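You operate a simulated robot arm through the tools that you are given. There is no shell and no other tool. Be economical: measure what you need, move in short steps, check, and stop when the job is done.

The job below is to be done with a simulated robot arm. You get a single attempt, and the scene is never put back.

TASK
Mash the boiled potatoes in the curry pot with milk and salt.
Fine: tip in the orange cup's milk and the green cup's salt first, spill none, put both back; mash till no lumps show; masher back on the side plate; the pink cup stays.

Only the result counts: the job must be done as asked and must still hold three seconds after the hand-in. Knocking over, shifting, dropping, spilling or breaking anything else fails it.

THE ROBOT
A 7-joint arm with a two-finger parallel gripper, fixed in place. Base frame: the origin is at the foot of the arm, x ahead of it, y to its left, z up; the work surface is at about z = 0.87. Readings come in m, degrees, newtons and seconds.
With the tool pointing down near the work surface it reaches from about 0.3 to 0.7 m from the base axis. Its first joint turns from -66.0 to 66.0 degrees. Payload 1.57 kg.
Tool frame: the origin (TCP) lies between the finger pads and is the grasp point; the fingertips stand 0.03 m ahead of it; z points along the fingers, y is the line along which they close. The gripper opens to 0.11 m. The fingers are 0.024 m wide and 0.012 m thick; the gripper's body (0.048 by 0.112 m) begins 0.078 m behind the TCP.
Orientation is told as [roll, pitch, yaw] about the base's x, y, z axes, in that order, counted from this pose: with the fingers straight down and closing along the base's y, the tool's x points along the base's -x, its y along +y and its z along -z.

THE INTERFACE
- The arm moves only by the tool apply_moves. Its argument "deltas" is a list of rows, each a list of 7 numbers: the shift along the tool's x, y, z in units of 300 mm (1.0 is 300 mm), then the turn, a rotation vector about the tool's x, y, z in units of 45 degrees (1.0 is 45 degrees), then the closure, from 0 (fully open) to 1 (shut). In form: [[tx, ty, tz, ax, ay, az, gripper], ...]. A call has 1 to 20 rows; each row is the pose to reach, as a shift and turn from the pose commanded when the call began, along the tool's axes at that moment. A call with a number of a shift or a turn outside -1 to 1 is refused whole. Rows are played at 5 a second. More than 0.05 m and 8.6 degrees between two rows, or a gripper value outside its range, and nothing of the call is played. Where a pose cannot be reached the arm comes as near as it can. A force on the tool above 40 N (or 10 N above the force at the start of the call, whichever is more), or a blocked arm, ends the call early, and 0.2 s more pass. Each finger travels about 0.108 m/s and halts on what it meets, pressing with about 28 N; the grip force reading is that of the motor and also rises with nothing between the fingers. The clock runs only during rows and for 0.2 s after the last one: add rows that repeat a pose to give the fingers time. It gives the time, the measured TCP pose, the force on the tool (base axes), the opening and the grip force at its end, in the units of the frame above (readings bear some noise), with the torque about the TCP (base axes, N m) and any sound that the robot's microphone picked up, and new pictures: "show" is both (left out), scene, wrist or none.
- Cameras (640 x 400 px; columns grow to the right, rows downward): "scene" is fixed at [0.1602, -0.3884, 1.4161]; the picture's right is [0.80, -0.61, 0.00], its down [-0.36, -0.48, -0.80] and it looks along [0.49, 0.64, -0.60] (base axes); focal length 214 px, centre (320, 200). "wrist" rides on the gripper at [0.07, 0.016, -0.141] in the tool frame; the picture's right is [-0.23, 0.97, 0.00], its down [-0.86, -0.20, -0.48] and it looks along [-0.47, -0.11, 0.88] (tool axes); focal length 222 px, centre (320, 200). There is no depth. A picture from a camera that has moved, and an enlarged one, comes with that camera's place and axes in the base frame and with its lens. The place of the scene camera against the robot may be out by one fixed shift of up to 0.018 m in any direction.
- close_up(camera, box): a new picture of the part [left, top, right, bottom] of that camera's present view, enlarged. No time passes.
- job_done(): hands the job in; it is judged then, once.

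Work in short steps. Places have to be worked out from the pictures, the camera data and where the tool is seen: move nearer, look again, correct. Check each grasp and each placing, and mend what went wrong. You have 120 turns and 200 pictures in all, those below and enlarged ones among them. Open the gripper and draw the arm clear of the work before you hand the job in, unless the task says otherwise; then end with one line.

The tools are called as name(argument=value, ...) on one line, values as JSON. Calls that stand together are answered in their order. apply_moves: Moves the arm, as the interface text tells. Its arguments: {"type":"object","properties":{"deltas":{"type":"array","items":{"type":"array","items":{"type":"number"}}},"show":{"type":"string","enum":["both","scene","wrist","none"]}},"required":["deltas"]} The other tools are called the same way: close_up (camera, box) takes an enlarged picture of a part of a camera's view; job_done () hands the job in.

At the start:

```text
t: 0.0
tool_pos: [0.3143, 0.1149, 1.2972]
tool_rot: [0.0, -0.1, 0.0]
ft_force: [0.6, 0.5, 0.0]
wrist_torque: [-0.02, 0.01, -0.03]
finger_gap: 0.11
grasp_force: 0.1
```

scene: 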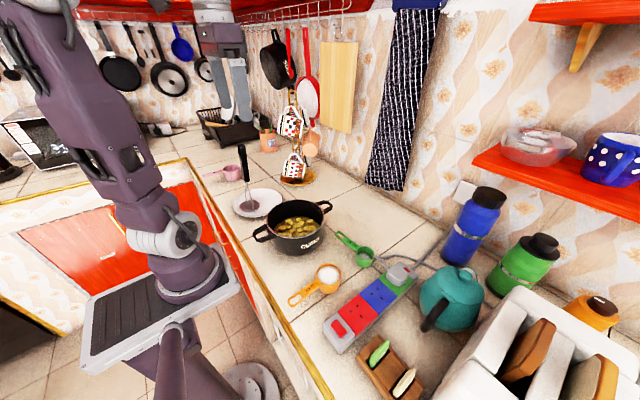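
wrist: 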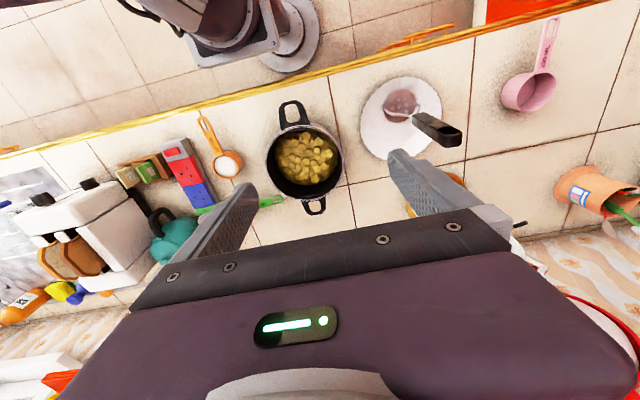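

I'll take enlarged views of the work area to locate the cups, the pot and the masher.

close_up(camera="scene", box=[200, 130, 400, 310])

close_up(camera="wrist", box=[160, 50, 480, 250])

```text
2.22 times, centred on (300, 220) of scene
camera zoom: at [0.1602, -0.3884, 1.4161], right [0.8, -0.61, 0.0], down [-0.36, -0.48, -0.8], along [0.49, 0.64, -0.6], focal length 477 px, centre (364, 156)
```

zoom: 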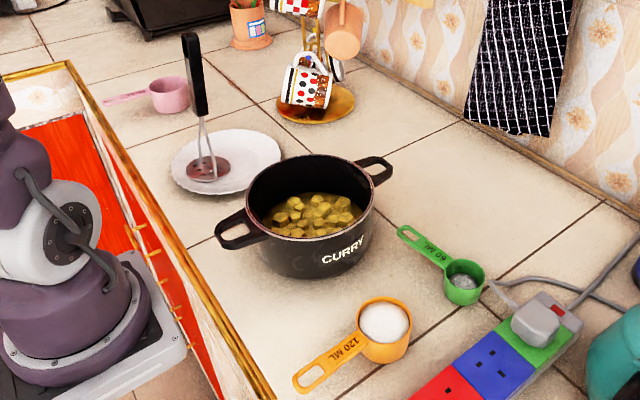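

```text
2.00 times, centred on (320, 150) of wrist
camera zoom: at [0.2467, 0.1317, 1.4403], right [0.23, 0.97, 0.0], down [0.85, -0.2, 0.48], along [0.47, -0.11, -0.88], focal length 444 px, centre (320, 300)
```

zoom: 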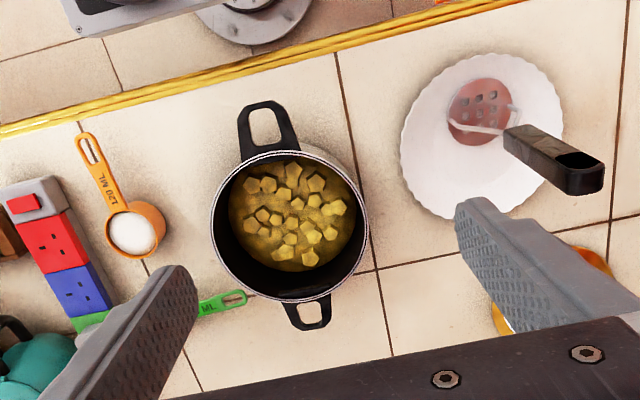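

The pot rim is centred near (0.40, 0.06, 0.97), the orange cup near (0.38, -0.133) with its handle towards the robot, the green cup near (0.527, -0.135) with its handle along +y, and the masher stands at about (0.35, 0.30). I'll move above the orange cup for a closer look.

apply_moves(deltas=[[0, -0.1, 0.06, 0, 0, 0, 0.3], [0, -0.2, 0.15, 0, 0, 0, 0.3], [0, -0.3, 0.24, 0, 0, 0, 0.3], [0, -0.4, 0.33, 0, 0, 0, 0.3], [0, -0.5, 0.42, 0, 0, 0, 0.3], [0, -0.6, 0.5, 0, 0, 0, 0.3], [0, -0.7, 0.55, 0, 0, 0, 0.3], [0, -0.8, 0.6, 0, 0, 0, 0.3], [0, -0.82, 0.62, 0, 0, 0, 0.3]])

```text
t: 2.0
tool_pos: [0.3156, -0.1308, 1.1097]
tool_rot: [0.0, -0.1, 0.0]
ft_force: [0.8, 0.2, -0.5]
wrist_torque: [0.01, -0.01, -0.01]
finger_gap: 0.0771
grasp_force: 0.1
camera wrist: at [0.2461, -0.1149, 1.2531], right [0.23, 0.97, 0.0], down [0.85, -0.2, 0.48], along [0.47, -0.11, -0.88], focal length 222 px, centre (320, 200)
```

scene: 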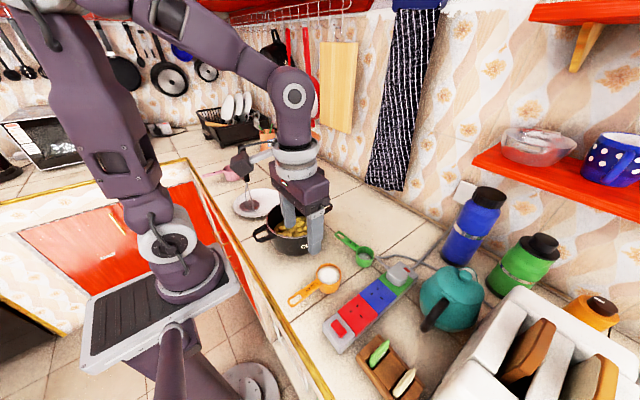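
wrist: 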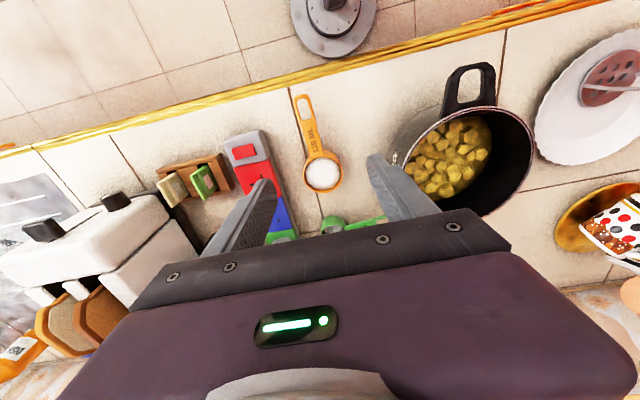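

close_up(camera="wrist", box=[240, 80, 400, 240])

close_up(camera="scene", box=[280, 220, 400, 320])

```text
2.50 times, centred on (320, 160) of wrist
camera zoom: at [0.2461, -0.1149, 1.2531], right [0.23, 0.97, 0.0], down [0.85, -0.2, 0.48], along [0.47, -0.11, -0.88], focal length 555 px, centre (320, 300)
```

zoom: 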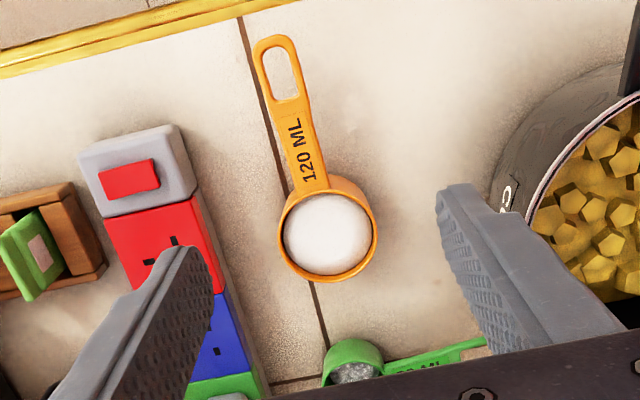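

```text
4.00 times, centred on (340, 270) of scene
camera zoom: at [0.1602, -0.3884, 1.4161], right [0.8, -0.61, 0.0], down [-0.36, -0.48, -0.8], along [0.49, 0.64, -0.6], focal length 858 px, centre (240, -80)
```

zoom: 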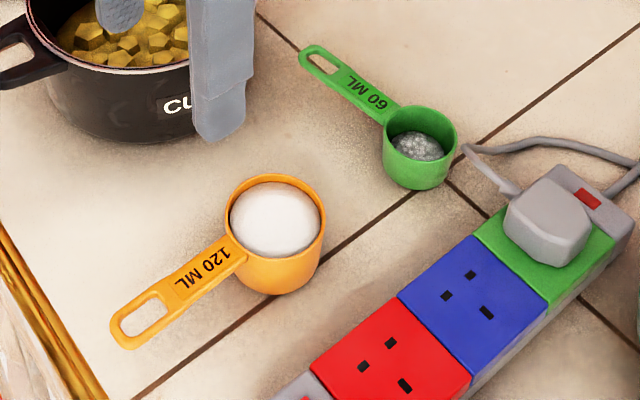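

The orange cup's rim is at about (0.381, -0.141, 0.915) and its handle runs along x at y≈-0.142. I'll lower the open fingers around the handle next to the cup and look before closing.

apply_moves(deltas=[[-0.051, -0.037, 0.1, 0, 0, 0, 0.4], [-0.051, -0.037, 0.22, 0, 0, 0, 0.4], [-0.051, -0.037, 0.34, 0, 0, 0, 0.4], [-0.051, -0.037, 0.46, 0, 0, 0, 0.4], [-0.051, -0.037, 0.56, 0, 0, 0, 0.4], [-0.051, -0.037, 0.62, 0, 0, 0, 0.4], [-0.051, -0.037, 0.655, 0, 0, 0, 0.4], [-0.051, -0.037, 0.655, 0, 0, 0, 0.4]])

close_up(camera="scene", box=[270, 220, 370, 320])

close_up(camera="wrist", box=[220, 80, 420, 240])

```text
t: 3.8
tool_pos: [0.3342, -0.1404, 0.9147]
tool_rot: [0.0, -0.1, 0.0]
ft_force: [-0.1, 0.1, -0.2]
wrist_torque: [0.01, -0.02, -0.02]
finger_gap: 0.0662
grasp_force: 0.1
camera wrist: at [0.2646, -0.1249, 1.0575], right [0.23, 0.97, 0.0], down [0.85, -0.2, 0.48], along [0.47, -0.11, -0.88], focal length 222 px, centre (320, 200)
```

scene: 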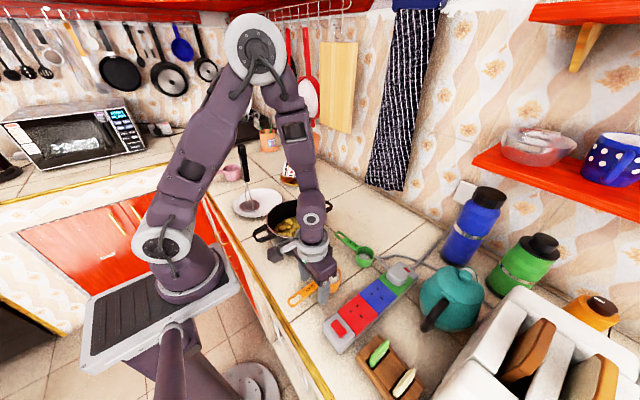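
wrist: 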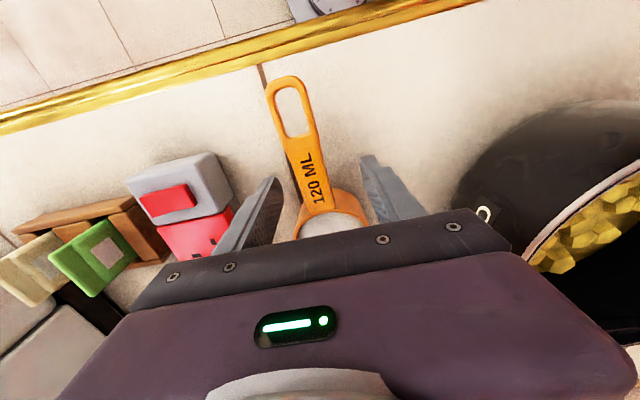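

```text
4.00 times, centred on (320, 270) of scene
camera zoom: at [0.1602, -0.3884, 1.4161], right [0.8, -0.61, 0.0], down [-0.36, -0.48, -0.8], along [0.49, 0.64, -0.6], focal length 858 px, centre (320, -80)
```

zoom: 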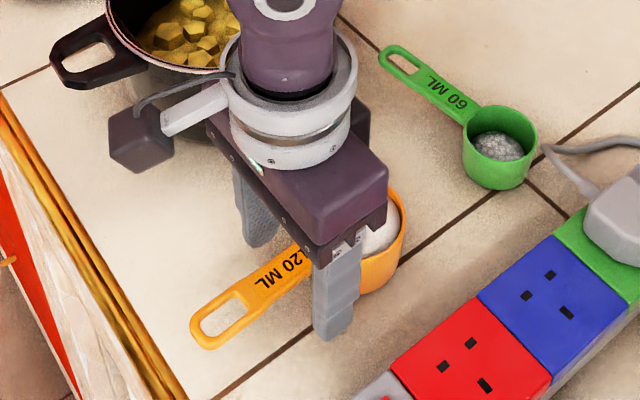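

```text
2.50 times, centred on (320, 160) of wrist
camera zoom: at [0.2646, -0.1249, 1.0575], right [0.23, 0.97, 0.0], down [0.85, -0.2, 0.48], along [0.47, -0.11, -0.88], focal length 555 px, centre (320, 300)
```

zoom: 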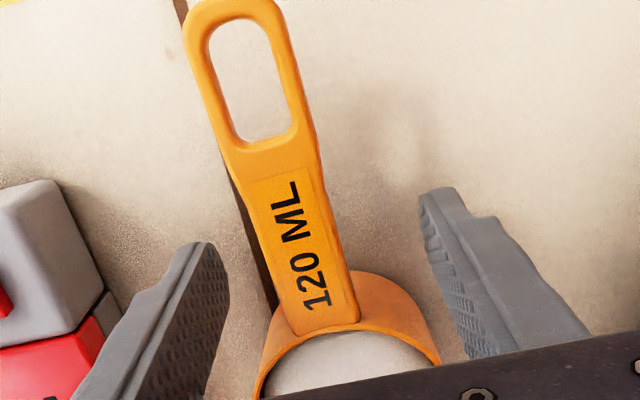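

The cup wall is at x≈0.351 and the handle centre at y≈-0.143, so the fingers straddle it. I'll shift 3 mm for clearance and centring, then close gently.

apply_moves(deltas=[[0.01, -0.01, 0.01, 0, 0, 0, 0.4], [0.01, -0.01, 0.01, 0, 0, 0, 0.5], [0.01, -0.01, 0.01, 0, 0, 0, 0.6], [0.01, -0.01, 0.01, 0, 0, 0, 0.7], [0.01, -0.01, 0.01, 0, 0, 0, 0.76], [0.01, -0.01, 0.01, 0, 0, 0, 0.8], [0.01, -0.01, 0.01, 0, 0, 0, 0.84], [0.01, -0.01, 0.01, 0, 0, 0, 0.88], [0.01, -0.01, 0.01, 0, 0, 0, 0.92], [0.01, -0.01, 0.01, 0, 0, 0, 1], [0.01, -0.01, 0.01, 0, 0, 0, 1], [0.01, -0.01, 0.01, 0, 0, 0, 1]], show="wrist")

close_up(camera="wrist", box=[220, 80, 420, 240])

close_up(camera="scene", box=[270, 220, 370, 320])

```text
t: 6.4
tool_pos: [0.33, -0.1435, 0.912]
tool_rot: [0.1, -0.1, 0.0]
ft_force: [0.6, -0.3, 0.9]
wrist_torque: [-0.01, 0.02, -0.02]
finger_gap: 0.0214
grasp_force: 27.6
camera wrist: at [0.2605, -0.1278, 1.0548], right [0.23, 0.97, 0.0], down [0.85, -0.2, 0.48], along [0.47, -0.11, -0.88], focal length 222 px, centre (320, 200)
```

wrist: 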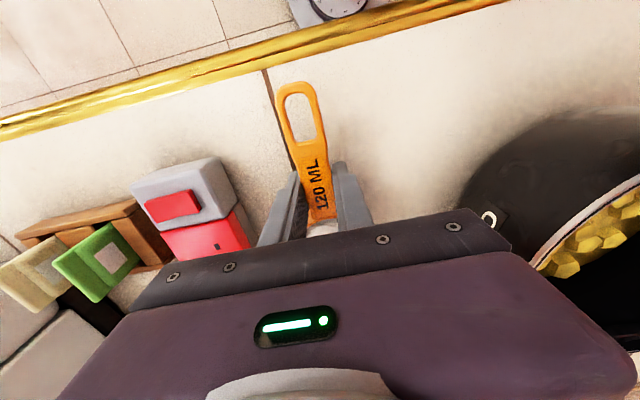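

```text
2.50 times, centred on (320, 160) of wrist
camera zoom: at [0.2605, -0.1278, 1.0548], right [0.23, 0.97, 0.0], down [0.85, -0.2, 0.48], along [0.47, -0.11, -0.88], focal length 555 px, centre (320, 300)
```

zoom: 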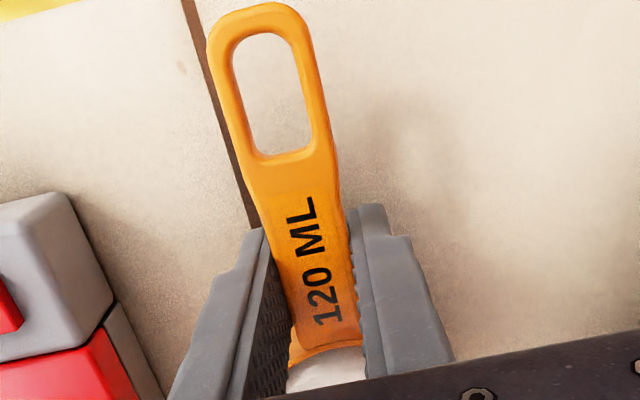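

```text
4.00 times, centred on (320, 270) of scene
camera zoom: at [0.1602, -0.3884, 1.4161], right [0.8, -0.61, 0.0], down [-0.36, -0.48, -0.8], along [0.49, 0.64, -0.6], focal length 858 px, centre (320, -80)
```

zoom: 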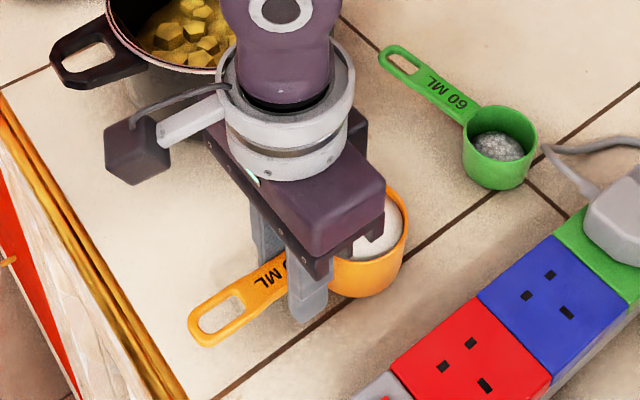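

It is gripped (gap 21 mm, 27.6 N), and the return pose is TCP (0.330, -0.1435, 0.912). I'll lift 2 cm slowly and check that it stays level.

apply_moves(deltas=[[0, 0, -0.01, 0, 0, 0, 1], [0, 0, -0.02, 0, 0, 0, 1], [0, 0, -0.035, 0, 0, 0, 1], [0, 0, -0.05, 0, 0, 0, 1], [0, 0, -0.065, 0, 0, 0, 1], [0, 0, -0.065, 0, 0, 0, 1]], show="wrist")

close_up(camera="wrist", box=[220, 80, 420, 240])

close_up(camera="scene", box=[270, 220, 370, 320])

```text
t: 7.8
tool_pos: [0.3302, -0.1443, 0.9325]
tool_rot: [-0.1, -0.1, 0.1]
ft_force: [-0.8, -0.3, -0.8]
wrist_torque: [-0.02, 0.05, 0.01]
finger_gap: 0.0213
grasp_force: 28.1
camera wrist: at [0.2599, -0.1283, 1.0747], right [0.23, 0.97, 0.0], down [0.85, -0.2, 0.48], along [0.47, -0.11, -0.88], focal length 222 px, centre (320, 200)
```

wrist: 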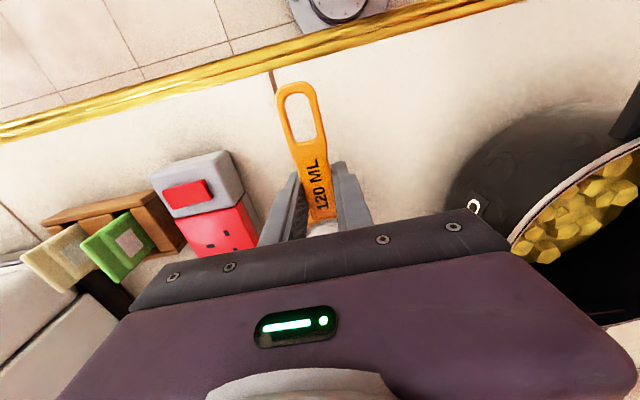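

```text
2.50 times, centred on (320, 160) of wrist
camera zoom: at [0.2599, -0.1283, 1.0747], right [0.23, 0.97, 0.0], down [0.85, -0.2, 0.48], along [0.47, -0.11, -0.88], focal length 555 px, centre (320, 300)
```

zoom: 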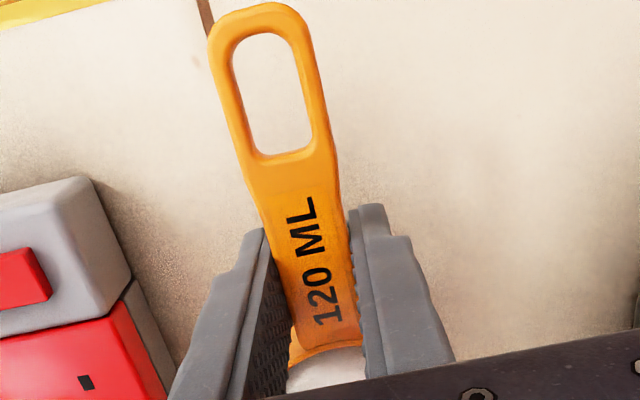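

```text
4.00 times, centred on (320, 270) of scene
camera zoom: at [0.1602, -0.3884, 1.4161], right [0.8, -0.61, 0.0], down [-0.36, -0.48, -0.8], along [0.49, 0.64, -0.6], focal length 858 px, centre (320, -80)
```

zoom: 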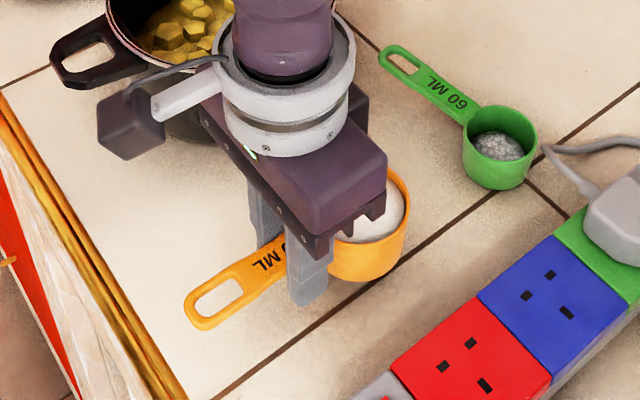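

The cup is level and not slipping. I'll lift it to z≈1.075 and carry it smoothly over the pot, to be tilted later towards -y with the tool pointing +y, away from the masher.

apply_moves(deltas=[[0, 0, -0.03, 0, 0, 0, 1], [0, 0, -0.08, 0, 0, 0, 1], [0, 0, -0.15, 0, 0, 0, 1], [0, 0, -0.23, 0, 0, 0, 1], [-0.01, 0, -0.31, 0, 0, 0, 1], [-0.02, 0, -0.39, 0, 0, 0, 1], [-0.03, 0, -0.44, 0, 0, 0, 1], [-0.04, 0, -0.47, 0, 0, 0, 1], [-0.05, 0.005, -0.475, 0, 0, 0, 1], [-0.06, 0.02, -0.475, 0, 0, 0, 1], [-0.06, 0.06, -0.475, 0, 0, 0, 1], [-0.06, 0.12, -0.475, 0, 0, 0, 1], [-0.06, 0.2, -0.475, 0, 0, 0, 1], [-0.06, 0.29, -0.475, 0, 0, 0, 1], [-0.06, 0.38, -0.475, 0, 0, 0, 1], [-0.06, 0.47, -0.475, 0, 0, 0, 1], [-0.06, 0.55, -0.475, 0, 0, 0, 1], [-0.06, 0.62, -0.475, 0, 0, 0, 1], [-0.06, 0.67, -0.475, 0, 0, 0, 1], [-0.06, 0.7, -0.475, 0, 0, 0, 1]])

close_up(camera="scene", box=[220, 130, 380, 270])

```text
t: 12.0
tool_pos: [0.348, 0.0658, 1.0727]
tool_rot: [-0.1, -0.1, -0.1]
ft_force: [0.9, 0.0, -0.2]
wrist_torque: [-0.03, 0.08, 0.02]
finger_gap: 0.0213
grasp_force: 28.6
camera wrist: at [0.2781, 0.0821, 1.216], right [0.23, 0.97, 0.0], down [0.85, -0.2, 0.48], along [0.47, -0.11, -0.88], focal length 222 px, centre (320, 200)
```

scene: 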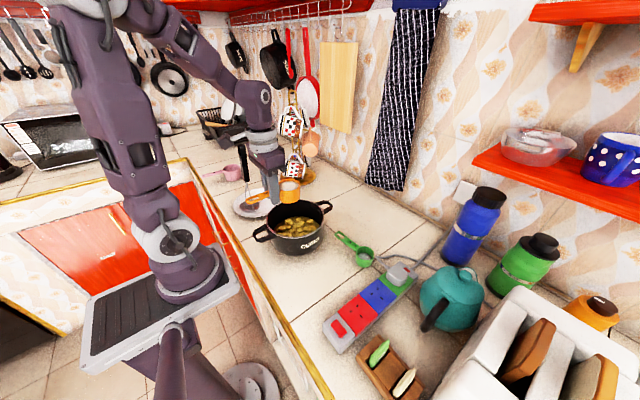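
wrist: 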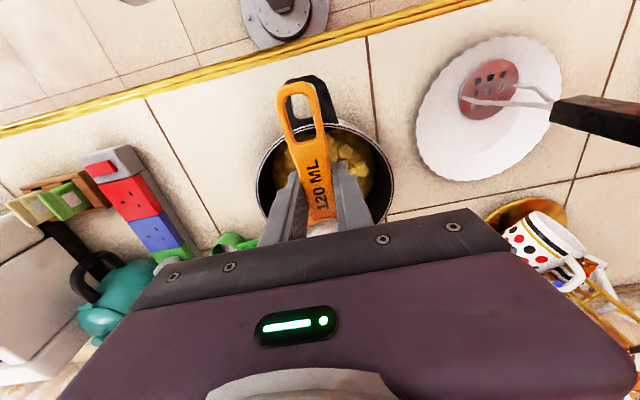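

```text
2.86 times, centred on (300, 200) of scene
camera zoom: at [0.1602, -0.3884, 1.4161], right [0.8, -0.61, 0.0], down [-0.36, -0.48, -0.8], along [0.49, 0.64, -0.6], focal length 613 px, centre (377, 200)
```

zoom: 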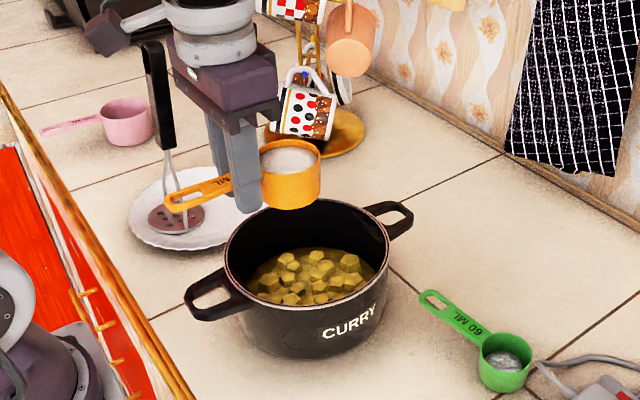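

The cup is over the pot's centre with its milk level. I'll tilt it 45° slowly towards -y and check.

apply_moves(deltas=[[0, 0.01, 0, -0.03, 0, 0, 1], [0, 0.02, 0, -0.1, 0, 0, 1], [0, 0.02, 0, -0.2, 0, 0, 1], [0, 0.02, 0, -0.3, 0, 0, 1], [0, 0.02, 0, -0.4, 0, 0, 1], [0, 0.02, 0, -0.5, 0, 0, 1], [0, 0.02, 0, -0.6, 0, 0, 1], [0, 0.02, 0, -0.7, 0, 0, 1], [0, 0.02, 0, -0.8, 0, 0, 1], [0, 0.02, 0, -0.9, 0, 0, 1], [0, 0.02, 0, -1, 0, 0, 1]], show="scene")

close_up(camera="scene", box=[220, 130, 380, 270])

```text
t: 14.4
tool_pos: [0.3473, 0.0722, 1.074]
tool_rot: [45.1, -0.1, -0.1]
ft_force: [0.0, -0.2, -1.6]
wrist_torque: [-0.02, 0.01, -0.03]
finger_gap: 0.0212
grasp_force: 28.6
```

scene: 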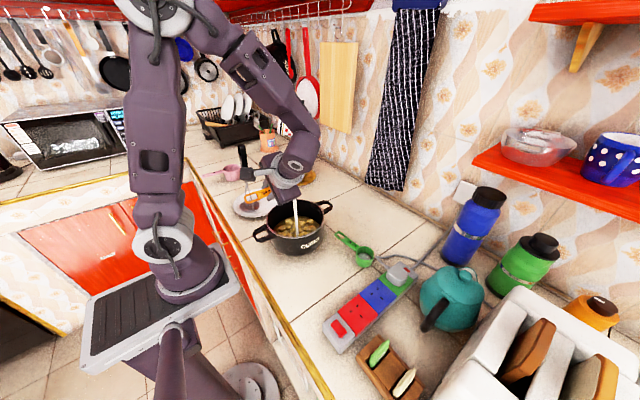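

```text
2.86 times, centred on (300, 200) of scene
camera zoom: at [0.1602, -0.3884, 1.4161], right [0.8, -0.61, 0.0], down [-0.36, -0.48, -0.8], along [0.49, 0.64, -0.6], focal length 613 px, centre (377, 200)
```

zoom: 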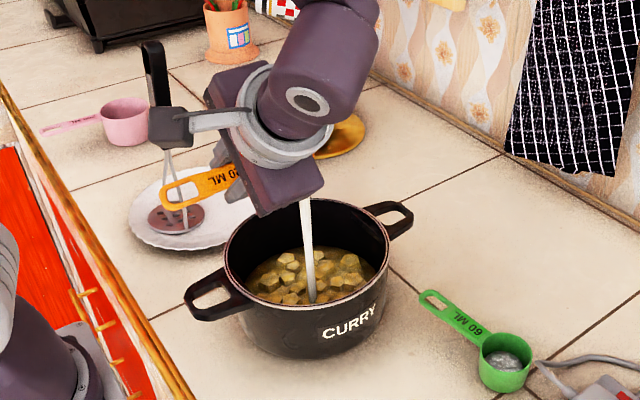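

The arm follows and the stream lands inside the pot. I'll tilt another 45°.

apply_moves(deltas=[[0, 0, 0, 0, 0, 0, 1], [0, 0, 0, -0.1, 0, 0, 1], [0, 0, 0, -0.2, 0, 0, 1], [0, 0, 0, -0.3, 0, 0, 1], [0, 0, 0, -0.4, 0, 0, 1], [0, 0, 0, -0.5, 0, 0, 1], [0, 0, 0, -0.6, 0, 0, 1], [0, 0, 0, -0.7, 0, 0, 1], [0, 0, 0, -0.8, 0, 0, 1], [0, 0, 0, -0.9, 0, 0, 1], [0, 0, 0, -1, 0, 0, 1]], show="scene")

close_up(camera="scene", box=[220, 130, 380, 270])

```text
t: 16.8
tool_pos: [0.3465, 0.0714, 1.0726]
tool_rot: [90.1, 0.0, 0.0]
ft_force: [-1.0, -1.2, -0.7]
wrist_torque: [-0.02, 0.03, 0.01]
finger_gap: 0.0212
grasp_force: 27.8
```

scene: 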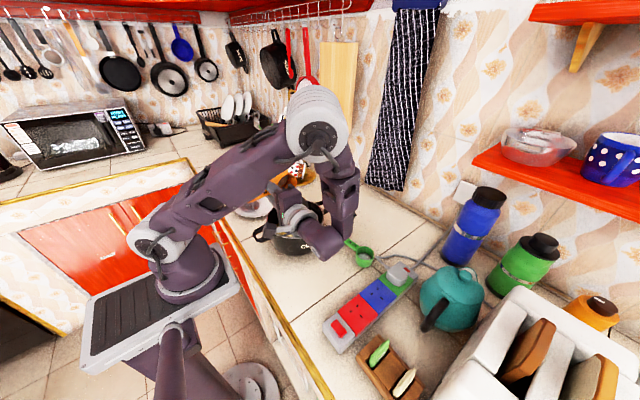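

```text
2.86 times, centred on (300, 200) of scene
camera zoom: at [0.1602, -0.3884, 1.4161], right [0.8, -0.61, 0.0], down [-0.36, -0.48, -0.8], along [0.49, 0.64, -0.6], focal length 613 px, centre (377, 200)
```

zoom: 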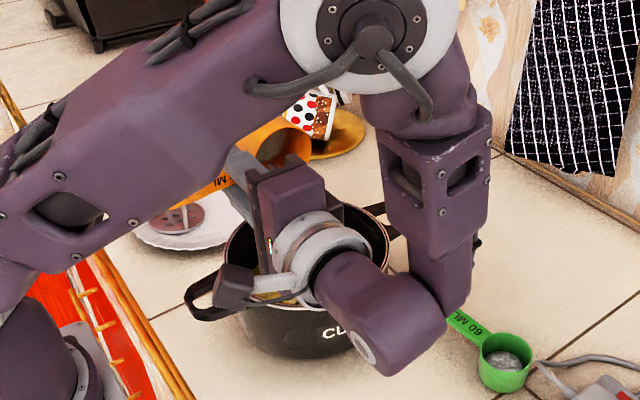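

The cup is at 90° and nearly empty. I'll raise it 2 cm while tilting 20° more and hold so it drains fully.

apply_moves(deltas=[[0, 0.03, 0, -0.06, 0, 0, 1], [0, 0.06, 0, -0.15, 0, 0, 1], [0, 0.07, 0, -0.25, 0, 0, 1], [0, 0.07, 0, -0.35, 0, 0, 1], [0, 0.07, 0, -0.45, 0, 0, 1], [0, 0.07, 0, -0.45, 0, 0, 1], [0, 0.07, 0, -0.45, 0, 0, 1], [0, 0.07, 0, -0.45, 0, 0, 1]])

close_up(camera="scene", box=[220, 130, 380, 270])

```text
t: 18.6
tool_pos: [0.3468, 0.072, 1.0947]
tool_rot: [110.3, -0.2, 0.1]
ft_force: [0.3, -0.6, 0.3]
wrist_torque: [-0.02, 0.04, -0.02]
finger_gap: 0.0212
grasp_force: 27.9
camera wrist: at [0.2776, -0.0663, 1.0628], right [0.23, -0.34, 0.91], down [0.86, -0.38, -0.35], along [0.47, 0.86, 0.2], focal length 222 px, centre (320, 200)
```

scene: 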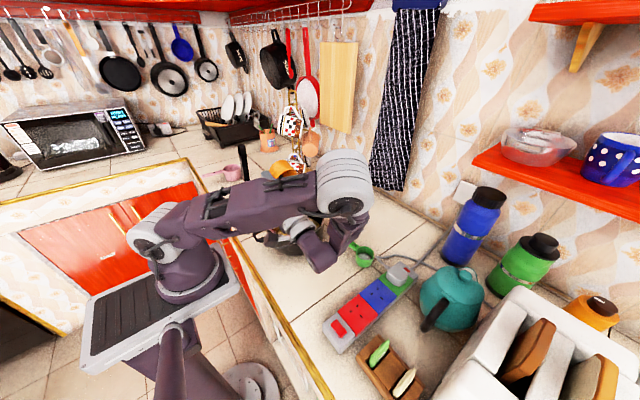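
wrist: 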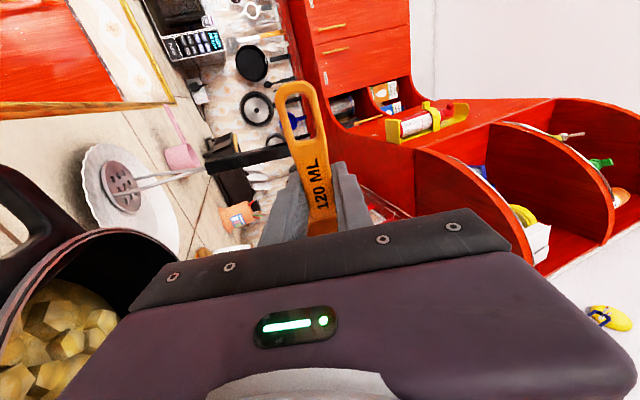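

```text
2.86 times, centred on (300, 200) of scene
camera zoom: at [0.1602, -0.3884, 1.4161], right [0.8, -0.61, 0.0], down [-0.36, -0.48, -0.8], along [0.49, 0.64, -0.6], focal length 613 px, centre (377, 200)
```

zoom: 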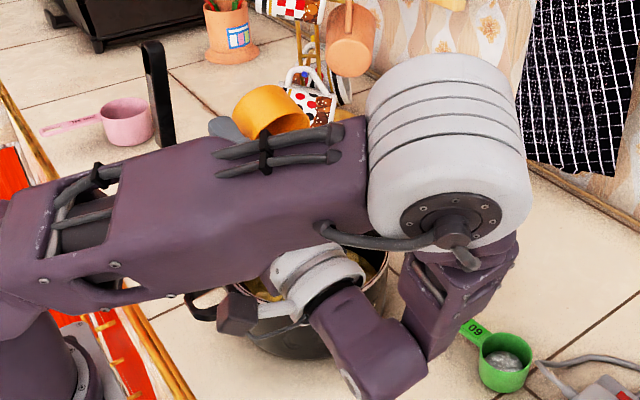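

The cup is empty. I'll roll back upright in place, in steps.

apply_moves(deltas=[[0, 0, 0, 0.1, 0, 0, 1], [0, 0, 0, 0.22, 0, 0, 1], [0, 0, 0, 0.34, 0, 0, 1], [0, 0, 0, 0.46, 0, 0, 1], [0, 0, 0, 0.58, 0, 0, 1], [0, 0, 0, 0.7, 0, 0, 1], [0, 0, 0, 0.82, 0, 0, 1], [0, 0, 0, 0.94, 0, 0, 1], [0, 0, 0, 1, 0, 0, 1]], show="none")

apply_moves(deltas=[[0, 0, 0, 0.1, 0, 0, 1], [0, 0, 0, 0.22, 0, 0, 1], [0, 0, 0, 0.34, 0, 0, 1], [0, 0, 0, 0.46, 0, 0, 1], [0, 0, 0, 0.58, 0, 0, 1], [0, 0, 0, 0.7, 0, 0, 1], [0, 0, 0, 0.82, 0, 0, 1], [0, 0, 0, 0.94, 0, 0, 1], [0, 0, 0, 1, 0, 0, 1]], show="none")

apply_moves(deltas=[[0, 0, 0, 0.12, 0, 0, 1], [0, 0, 0, 0.24, 0, 0, 1], [0, 0, 0, 0.36, 0, 0, 1], [0, 0, 0, 0.45, 0, 0, 1], [0, 0, 0, 0.45, 0, 0, 1]])

close_up(camera="scene", box=[220, 130, 380, 270])

```text
t: 20.6
tool_pos: [0.3465, 0.0719, 1.0948]
tool_rot: [65.2, -0.2, 0.0]
ft_force: [-0.4, -0.8, -0.8]
wrist_torque: [0.01, 0.05, 0.0]
finger_gap: 0.0211
grasp_force: 28.4
```

```text
t: 22.6
tool_pos: [0.3472, 0.0727, 1.0959]
tool_rot: [20.1, -0.1, 0.0]
ft_force: [-0.2, -0.5, -0.4]
wrist_torque: [0.0, -0.02, -0.02]
finger_gap: 0.021
grasp_force: 27.6
```

```text
t: 23.8
tool_pos: [0.3465, 0.0704, 1.0944]
tool_rot: [0.0, -0.2, 0.0]
ft_force: [-0.2, -0.1, -0.8]
wrist_torque: [0.03, 0.03, 0.01]
finger_gap: 0.0211
grasp_force: 27.7
camera wrist: at [0.2769, 0.0875, 1.2375], right [0.23, 0.97, 0.0], down [0.85, -0.2, 0.48], along [0.47, -0.11, -0.88], focal length 222 px, centre (320, 200)
```

scene: 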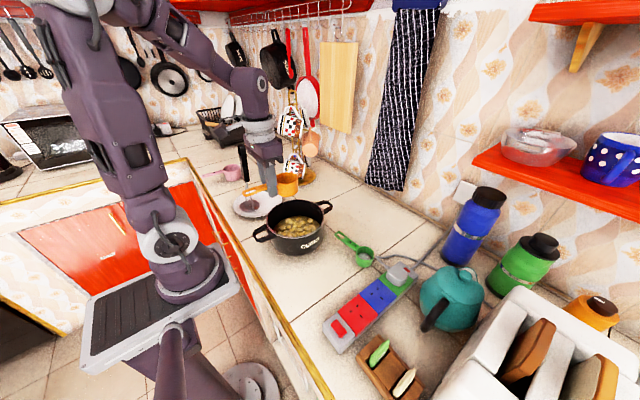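
wrist: 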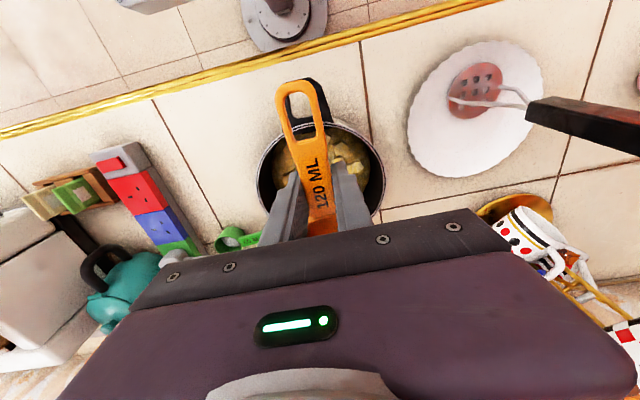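

```text
2.86 times, centred on (300, 200) of scene
camera zoom: at [0.1602, -0.3884, 1.4161], right [0.8, -0.61, 0.0], down [-0.36, -0.48, -0.8], along [0.49, 0.64, -0.6], focal length 613 px, centre (377, 200)
```

zoom: 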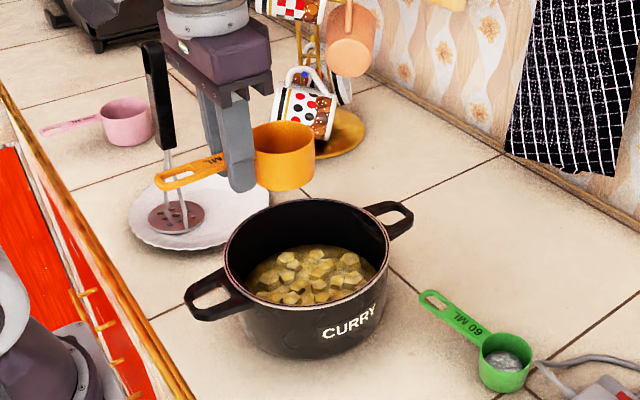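

No spill is visible. I'll carry the empty cup back to its spot, stopping 3 mm high.

apply_moves(deltas=[[0.02, -0.08, 0, 0, 0, 0, 1], [0.055, -0.2, 0, 0, 0, 0, 1], [0.055, -0.33, 0, 0, 0, 0, 1], [0.055, -0.46, 0, 0, 0, 0, 1], [0.055, -0.59, 0, 0, 0, 0, 1], [0.055, -0.68, 0, 0, 0, 0, 1], [0.055, -0.715, 0, 0, 0, 0, 1], [0.055, -0.715, 0.1, 0, 0, 0, 1], [0.055, -0.715, 0.22, 0, 0, 0, 1], [0.055, -0.715, 0.34, 0, 0, 0, 1], [0.055, -0.715, 0.44, 0, 0, 0, 1], [0.055, -0.715, 0.52, 0, 0, 0, 1], [0.055, -0.715, 0.57, 0, 0, 0, 1], [0.055, -0.715, 0.59, 0, 0, 0, 1], [0.055, -0.715, 0.597, 0, 0, 0, 1], [0.055, -0.715, 0.597, 0, 0, 0, 1]], show="wrist")

close_up(camera="scene", box=[270, 220, 370, 320])

```text
t: 27.2
tool_pos: [0.3294, -0.1435, 0.9184]
tool_rot: [0.0, -0.1, 0.0]
ft_force: [0.2, 0.0, -0.6]
wrist_torque: [-0.02, 0.03, 0.0]
finger_gap: 0.021
grasp_force: 28.1
camera wrist: at [0.2605, -0.1279, 1.0601], right [0.23, 0.97, 0.0], down [0.85, -0.2, 0.48], along [0.47, -0.11, -0.88], focal length 222 px, centre (320, 200)
```

wrist: 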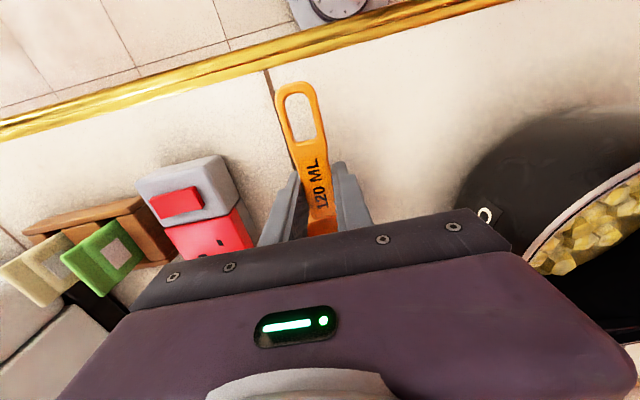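

```text
4.00 times, centred on (320, 270) of scene
camera zoom: at [0.1602, -0.3884, 1.4161], right [0.8, -0.61, 0.0], down [-0.36, -0.48, -0.8], along [0.49, 0.64, -0.6], focal length 858 px, centre (320, -80)
```

zoom: 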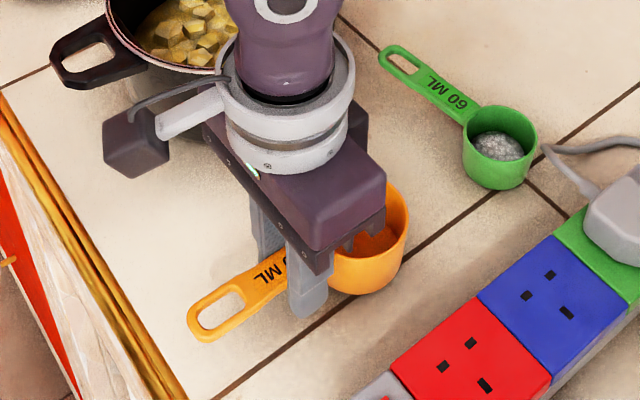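

It is in place about 5 mm high. I'll lower it to the surface, open slowly and withdraw up.

apply_moves(deltas=[[0, 0, 0.01, 0, 0, 0, 1], [0, 0, 0.018, 0, 0, 0, 1], [0, 0, 0.02, 0, 0, 0, 1], [0, 0, 0.02, 0, 0, 0, 0.78], [0, 0, 0.02, 0, 0, 0, 0.7], [0, 0, 0.02, 0, 0, 0, 0.6], [0, 0, 0.02, 0, 0, 0, 0.5], [0, 0, 0.02, 0, 0, 0, 0.45], [0, 0, -0.03, 0, 0, 0, 0.45], [0, 0, -0.12, 0, 0, 0, 0.45], [0, 0, -0.22, 0, 0, 0, 0.45], [0, 0, -0.34, 0, 0, 0, 0.45], [0, 0, -0.46, 0, 0, 0, 0.45], [0, 0, -0.58, 0, 0, 0, 0.45]])

close_up(camera="scene", box=[260, 190, 420, 310])

```text
t: 30.2
tool_pos: [0.3288, -0.1429, 1.09]
tool_rot: [-0.1, 0.0, -0.1]
ft_force: [0.5, -0.3, 0.3]
wrist_torque: [0.0, -0.03, 0.0]
finger_gap: 0.0606
grasp_force: 0.0
camera wrist: at [0.2607, -0.1279, 1.2327], right [0.23, 0.97, 0.0], down [0.85, -0.2, 0.48], along [0.47, -0.11, -0.88], focal length 222 px, centre (320, 200)
```

scene: 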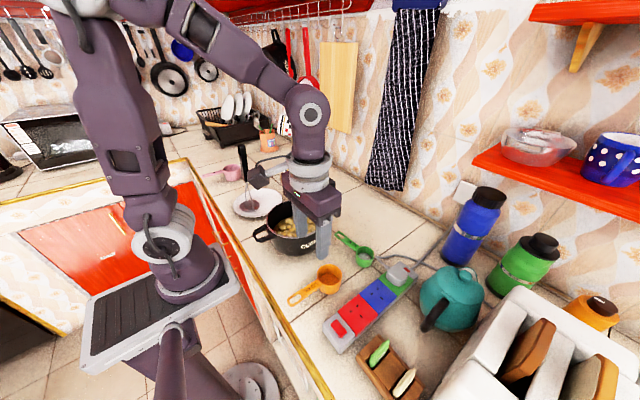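
wrist: 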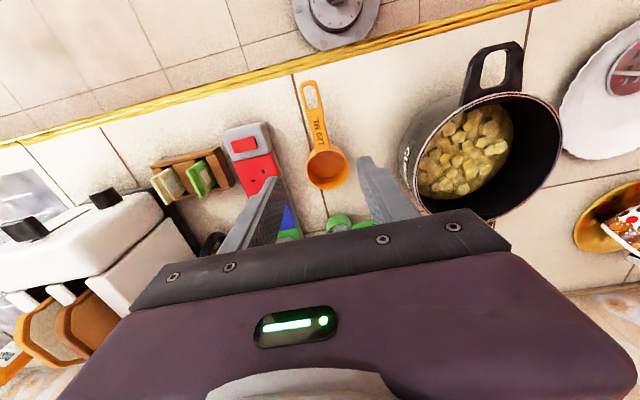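

```text
3.33 times, centred on (340, 250) of scene
camera zoom: at [0.1602, -0.3884, 1.4161], right [0.8, -0.61, 0.0], down [-0.36, -0.48, -0.8], along [0.49, 0.64, -0.6], focal length 715 px, centre (253, 33)
```

zoom: 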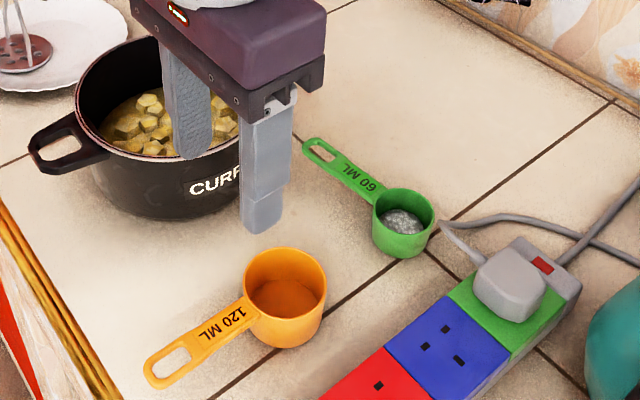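

The orange cup is back where it was, upright and empty. For the green cup I'll move above its handle, near (0.52, -0.09), yawing to about -83° so the fingers close across it.

apply_moves(deltas=[[-0.06, 0.02, 0, 0, 0, 0.12, 0.3], [-0.15, 0.04, 0, 0, 0, 0.26, 0.3], [-0.25, 0.06, 0, 0, 0, 0.4, 0.3], [-0.35, 0.08, 0, 0, 0, 0.54, 0.3], [-0.45, 0.11, 0, 0, 0, 0.68, 0.3], [-0.54, 0.14, 0, 0, 0, 0.8, 0.3], [-0.61, 0.167, 0, 0, 0, 0.92, 0.3]], show="none")

apply_moves(deltas=[[0, 0, 0, 0, 0, 0.14, 0.3], [0, 0, 0, 0, 0, 0.28, 0.3], [0, 0, 0, 0, 0, 0.42, 0.3], [0, 0, 0, 0, 0, 0.56, 0.3], [0, 0, 0, 0, 0, 0.7, 0.3], [0, 0, 0, 0, 0, 0.84, 0.3], [0, 0, 0, 0, 0, 0.92, 0.3]])

close_up(camera="wrist", box=[220, 60, 420, 240])

```text
t: 31.8
tool_pos: [0.5125, -0.0917, 1.0905]
tool_rot: [0.1, -0.1, -41.5]
ft_force: [0.8, 0.0, 0.1]
wrist_torque: [-0.03, 0.0, 0.01]
finger_gap: 0.077
grasp_force: 0.1
```

```text
t: 33.4
tool_pos: [0.5145, -0.0924, 1.0901]
tool_rot: [0.1, 0.0, -82.9]
ft_force: [0.4, -0.3, 0.5]
wrist_torque: [-0.02, 0.03, 0.03]
finger_gap: 0.0768
grasp_force: 0.1
camera wrist: at [0.5212, -0.0215, 1.2328], right [0.99, -0.11, 0.0], down [-0.09, -0.87, 0.48], along [-0.05, -0.48, -0.88], focal length 222 px, centre (320, 200)
```

scene: 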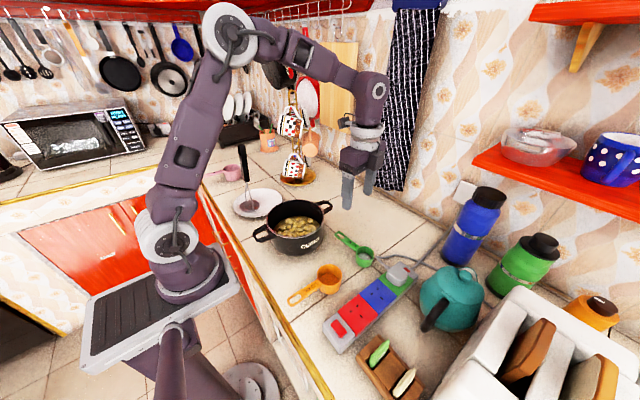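
wrist: 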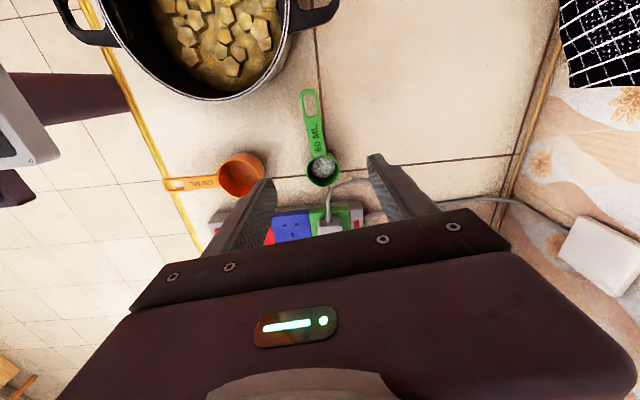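

```text
2.22 times, centred on (320, 150) of wrist
camera zoom: at [0.5212, -0.0215, 1.2328], right [0.99, -0.11, 0.0], down [-0.09, -0.87, 0.48], along [-0.05, -0.48, -0.88], focal length 494 px, centre (320, 311)
```

zoom: 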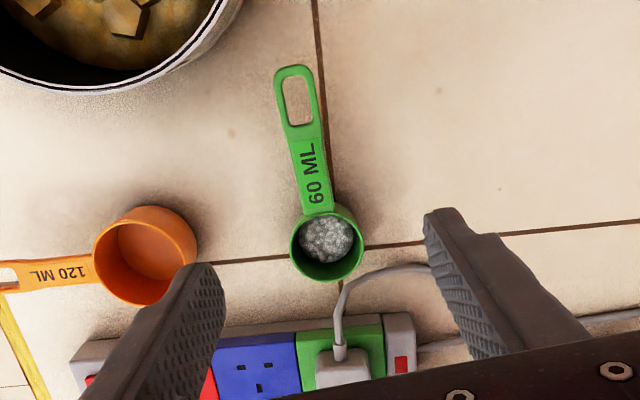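

The green cup's rim is at about (0.513, -0.146) with its wall at y≈-0.120, and the handle is 5° off +y. I'll descend around the handle at (0.509, -0.103), then check.

apply_moves(deltas=[[-0.033, -0.023, 0.06, 0, 0, 0.047, 0.35], [-0.033, -0.023, 0.16, 0, 0, 0.047, 0.4], [-0.033, -0.023, 0.28, 0, 0, 0.047, 0.4], [-0.033, -0.023, 0.4, 0, 0, 0.047, 0.4], [-0.033, -0.023, 0.5, 0, 0, 0.047, 0.4], [-0.033, -0.023, 0.56, 0, 0, 0.047, 0.4], [-0.033, -0.023, 0.59, 0, 0, 0.047, 0.4], [-0.033, -0.023, 0.59, 0, 0, 0.047, 0.4]], show="none")

close_up(camera="wrist", box=[220, 80, 420, 240])

close_up(camera="scene", box=[310, 200, 410, 290])

```text
t: 35.2
tool_pos: [0.5071, -0.1053, 0.9135]
tool_rot: [0.1, 0.0, -84.9]
ft_force: [-0.6, 0.0, 0.1]
wrist_torque: [0.04, -0.01, 0.0]
finger_gap: 0.0659
grasp_force: 0.1
```

```text
2.50 times, centred on (320, 160) of wrist
camera zoom: at [0.5181, -0.0337, 1.0559], right [0.99, -0.14, 0.0], down [-0.12, -0.87, 0.48], along [-0.07, -0.47, -0.88], focal length 555 px, centre (320, 300)
```

zoom: 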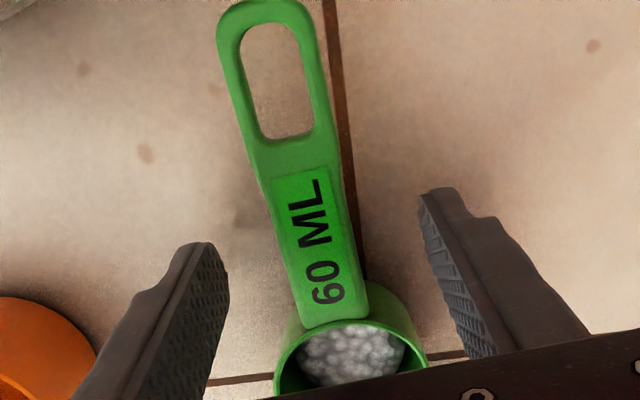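

```text
4.44 times, centred on (360, 245) of scene
camera zoom: at [0.1602, -0.3884, 1.4161], right [0.8, -0.61, 0.0], down [-0.36, -0.48, -0.8], along [0.49, 0.64, -0.6], focal length 953 px, centre (142, 0)
```

zoom: 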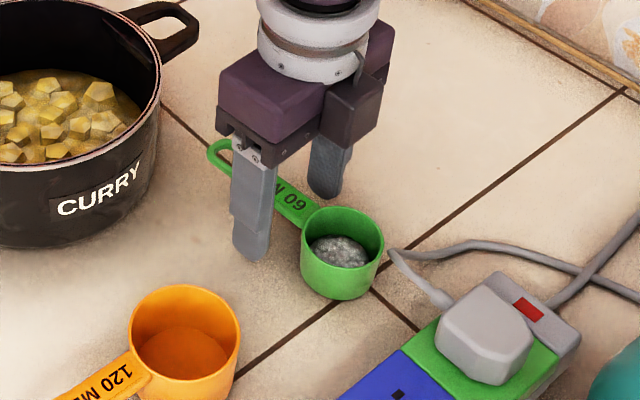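

The fingers straddle the green handle with about 5 mm of clearance to the cup. I'll centre 3 mm and close gently.

apply_moves(deltas=[[0, 0.009, 0.013, 0, 0, 0, 0.4], [0, 0.009, 0.013, 0, 0, 0, 0.5], [0, 0.009, 0.013, 0, 0, 0, 0.6], [0, 0.009, 0.013, 0, 0, 0, 0.7], [0, 0.009, 0.013, 0, 0, 0, 0.76], [0, 0.009, 0.013, 0, 0, 0, 0.8], [0, 0.009, 0.013, 0, 0, 0, 0.84], [0, 0.009, 0.013, 0, 0, 0, 0.88], [0, 0.009, 0.013, 0, 0, 0, 0.92], [0, 0.009, 0.013, 0, 0, 0, 1], [0, 0.009, 0.013, 0, 0, 0, 1], [0, 0.009, 0.013, 0, 0, 0, 1]], show="none")

apply_moves(deltas=[[0, 0, -0.01, 0, 0, 0, 1], [0, 0, -0.02, 0, 0, 0, 1], [0, 0, -0.04, 0, 0, 0, 1], [0, 0, -0.06, 0, 0, 0, 1], [0, 0, -0.06, 0, 0, 0, 1]], show="wrist")

close_up(camera="scene", box=[310, 200, 410, 290])

```text
t: 37.8
tool_pos: [0.5116, -0.1055, 0.9094]
tool_rot: [0.1, 0.0, -84.9]
ft_force: [-0.7, 0.1, -0.5]
wrist_torque: [0.0, 0.0, -0.02]
finger_gap: 0.0209
grasp_force: 27.9
```

```text
t: 39.0
tool_pos: [0.5105, -0.1043, 0.9269]
tool_rot: [0.1, 0.1, -84.8]
ft_force: [-0.1, 0.4, 0.4]
wrist_torque: [-0.01, 0.0, 0.0]
finger_gap: 0.021
grasp_force: 28.5
camera wrist: at [0.5202, -0.0334, 1.0705], right [0.99, -0.14, 0.0], down [-0.12, -0.87, 0.48], along [-0.07, -0.47, -0.88], focal length 222 px, centre (320, 200)
```

wrist: 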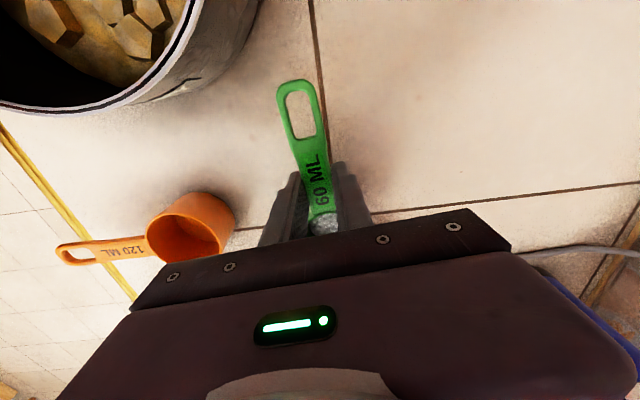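

```text
4.44 times, centred on (360, 245) of scene
camera zoom: at [0.1602, -0.3884, 1.4161], right [0.8, -0.61, 0.0], down [-0.36, -0.48, -0.8], along [0.49, 0.64, -0.6], focal length 953 px, centre (142, 0)
```

zoom: 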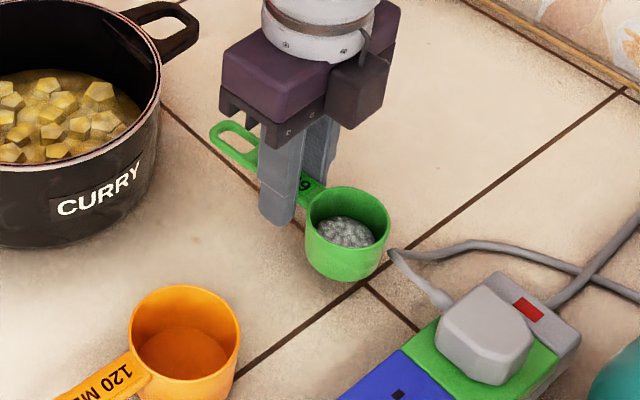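

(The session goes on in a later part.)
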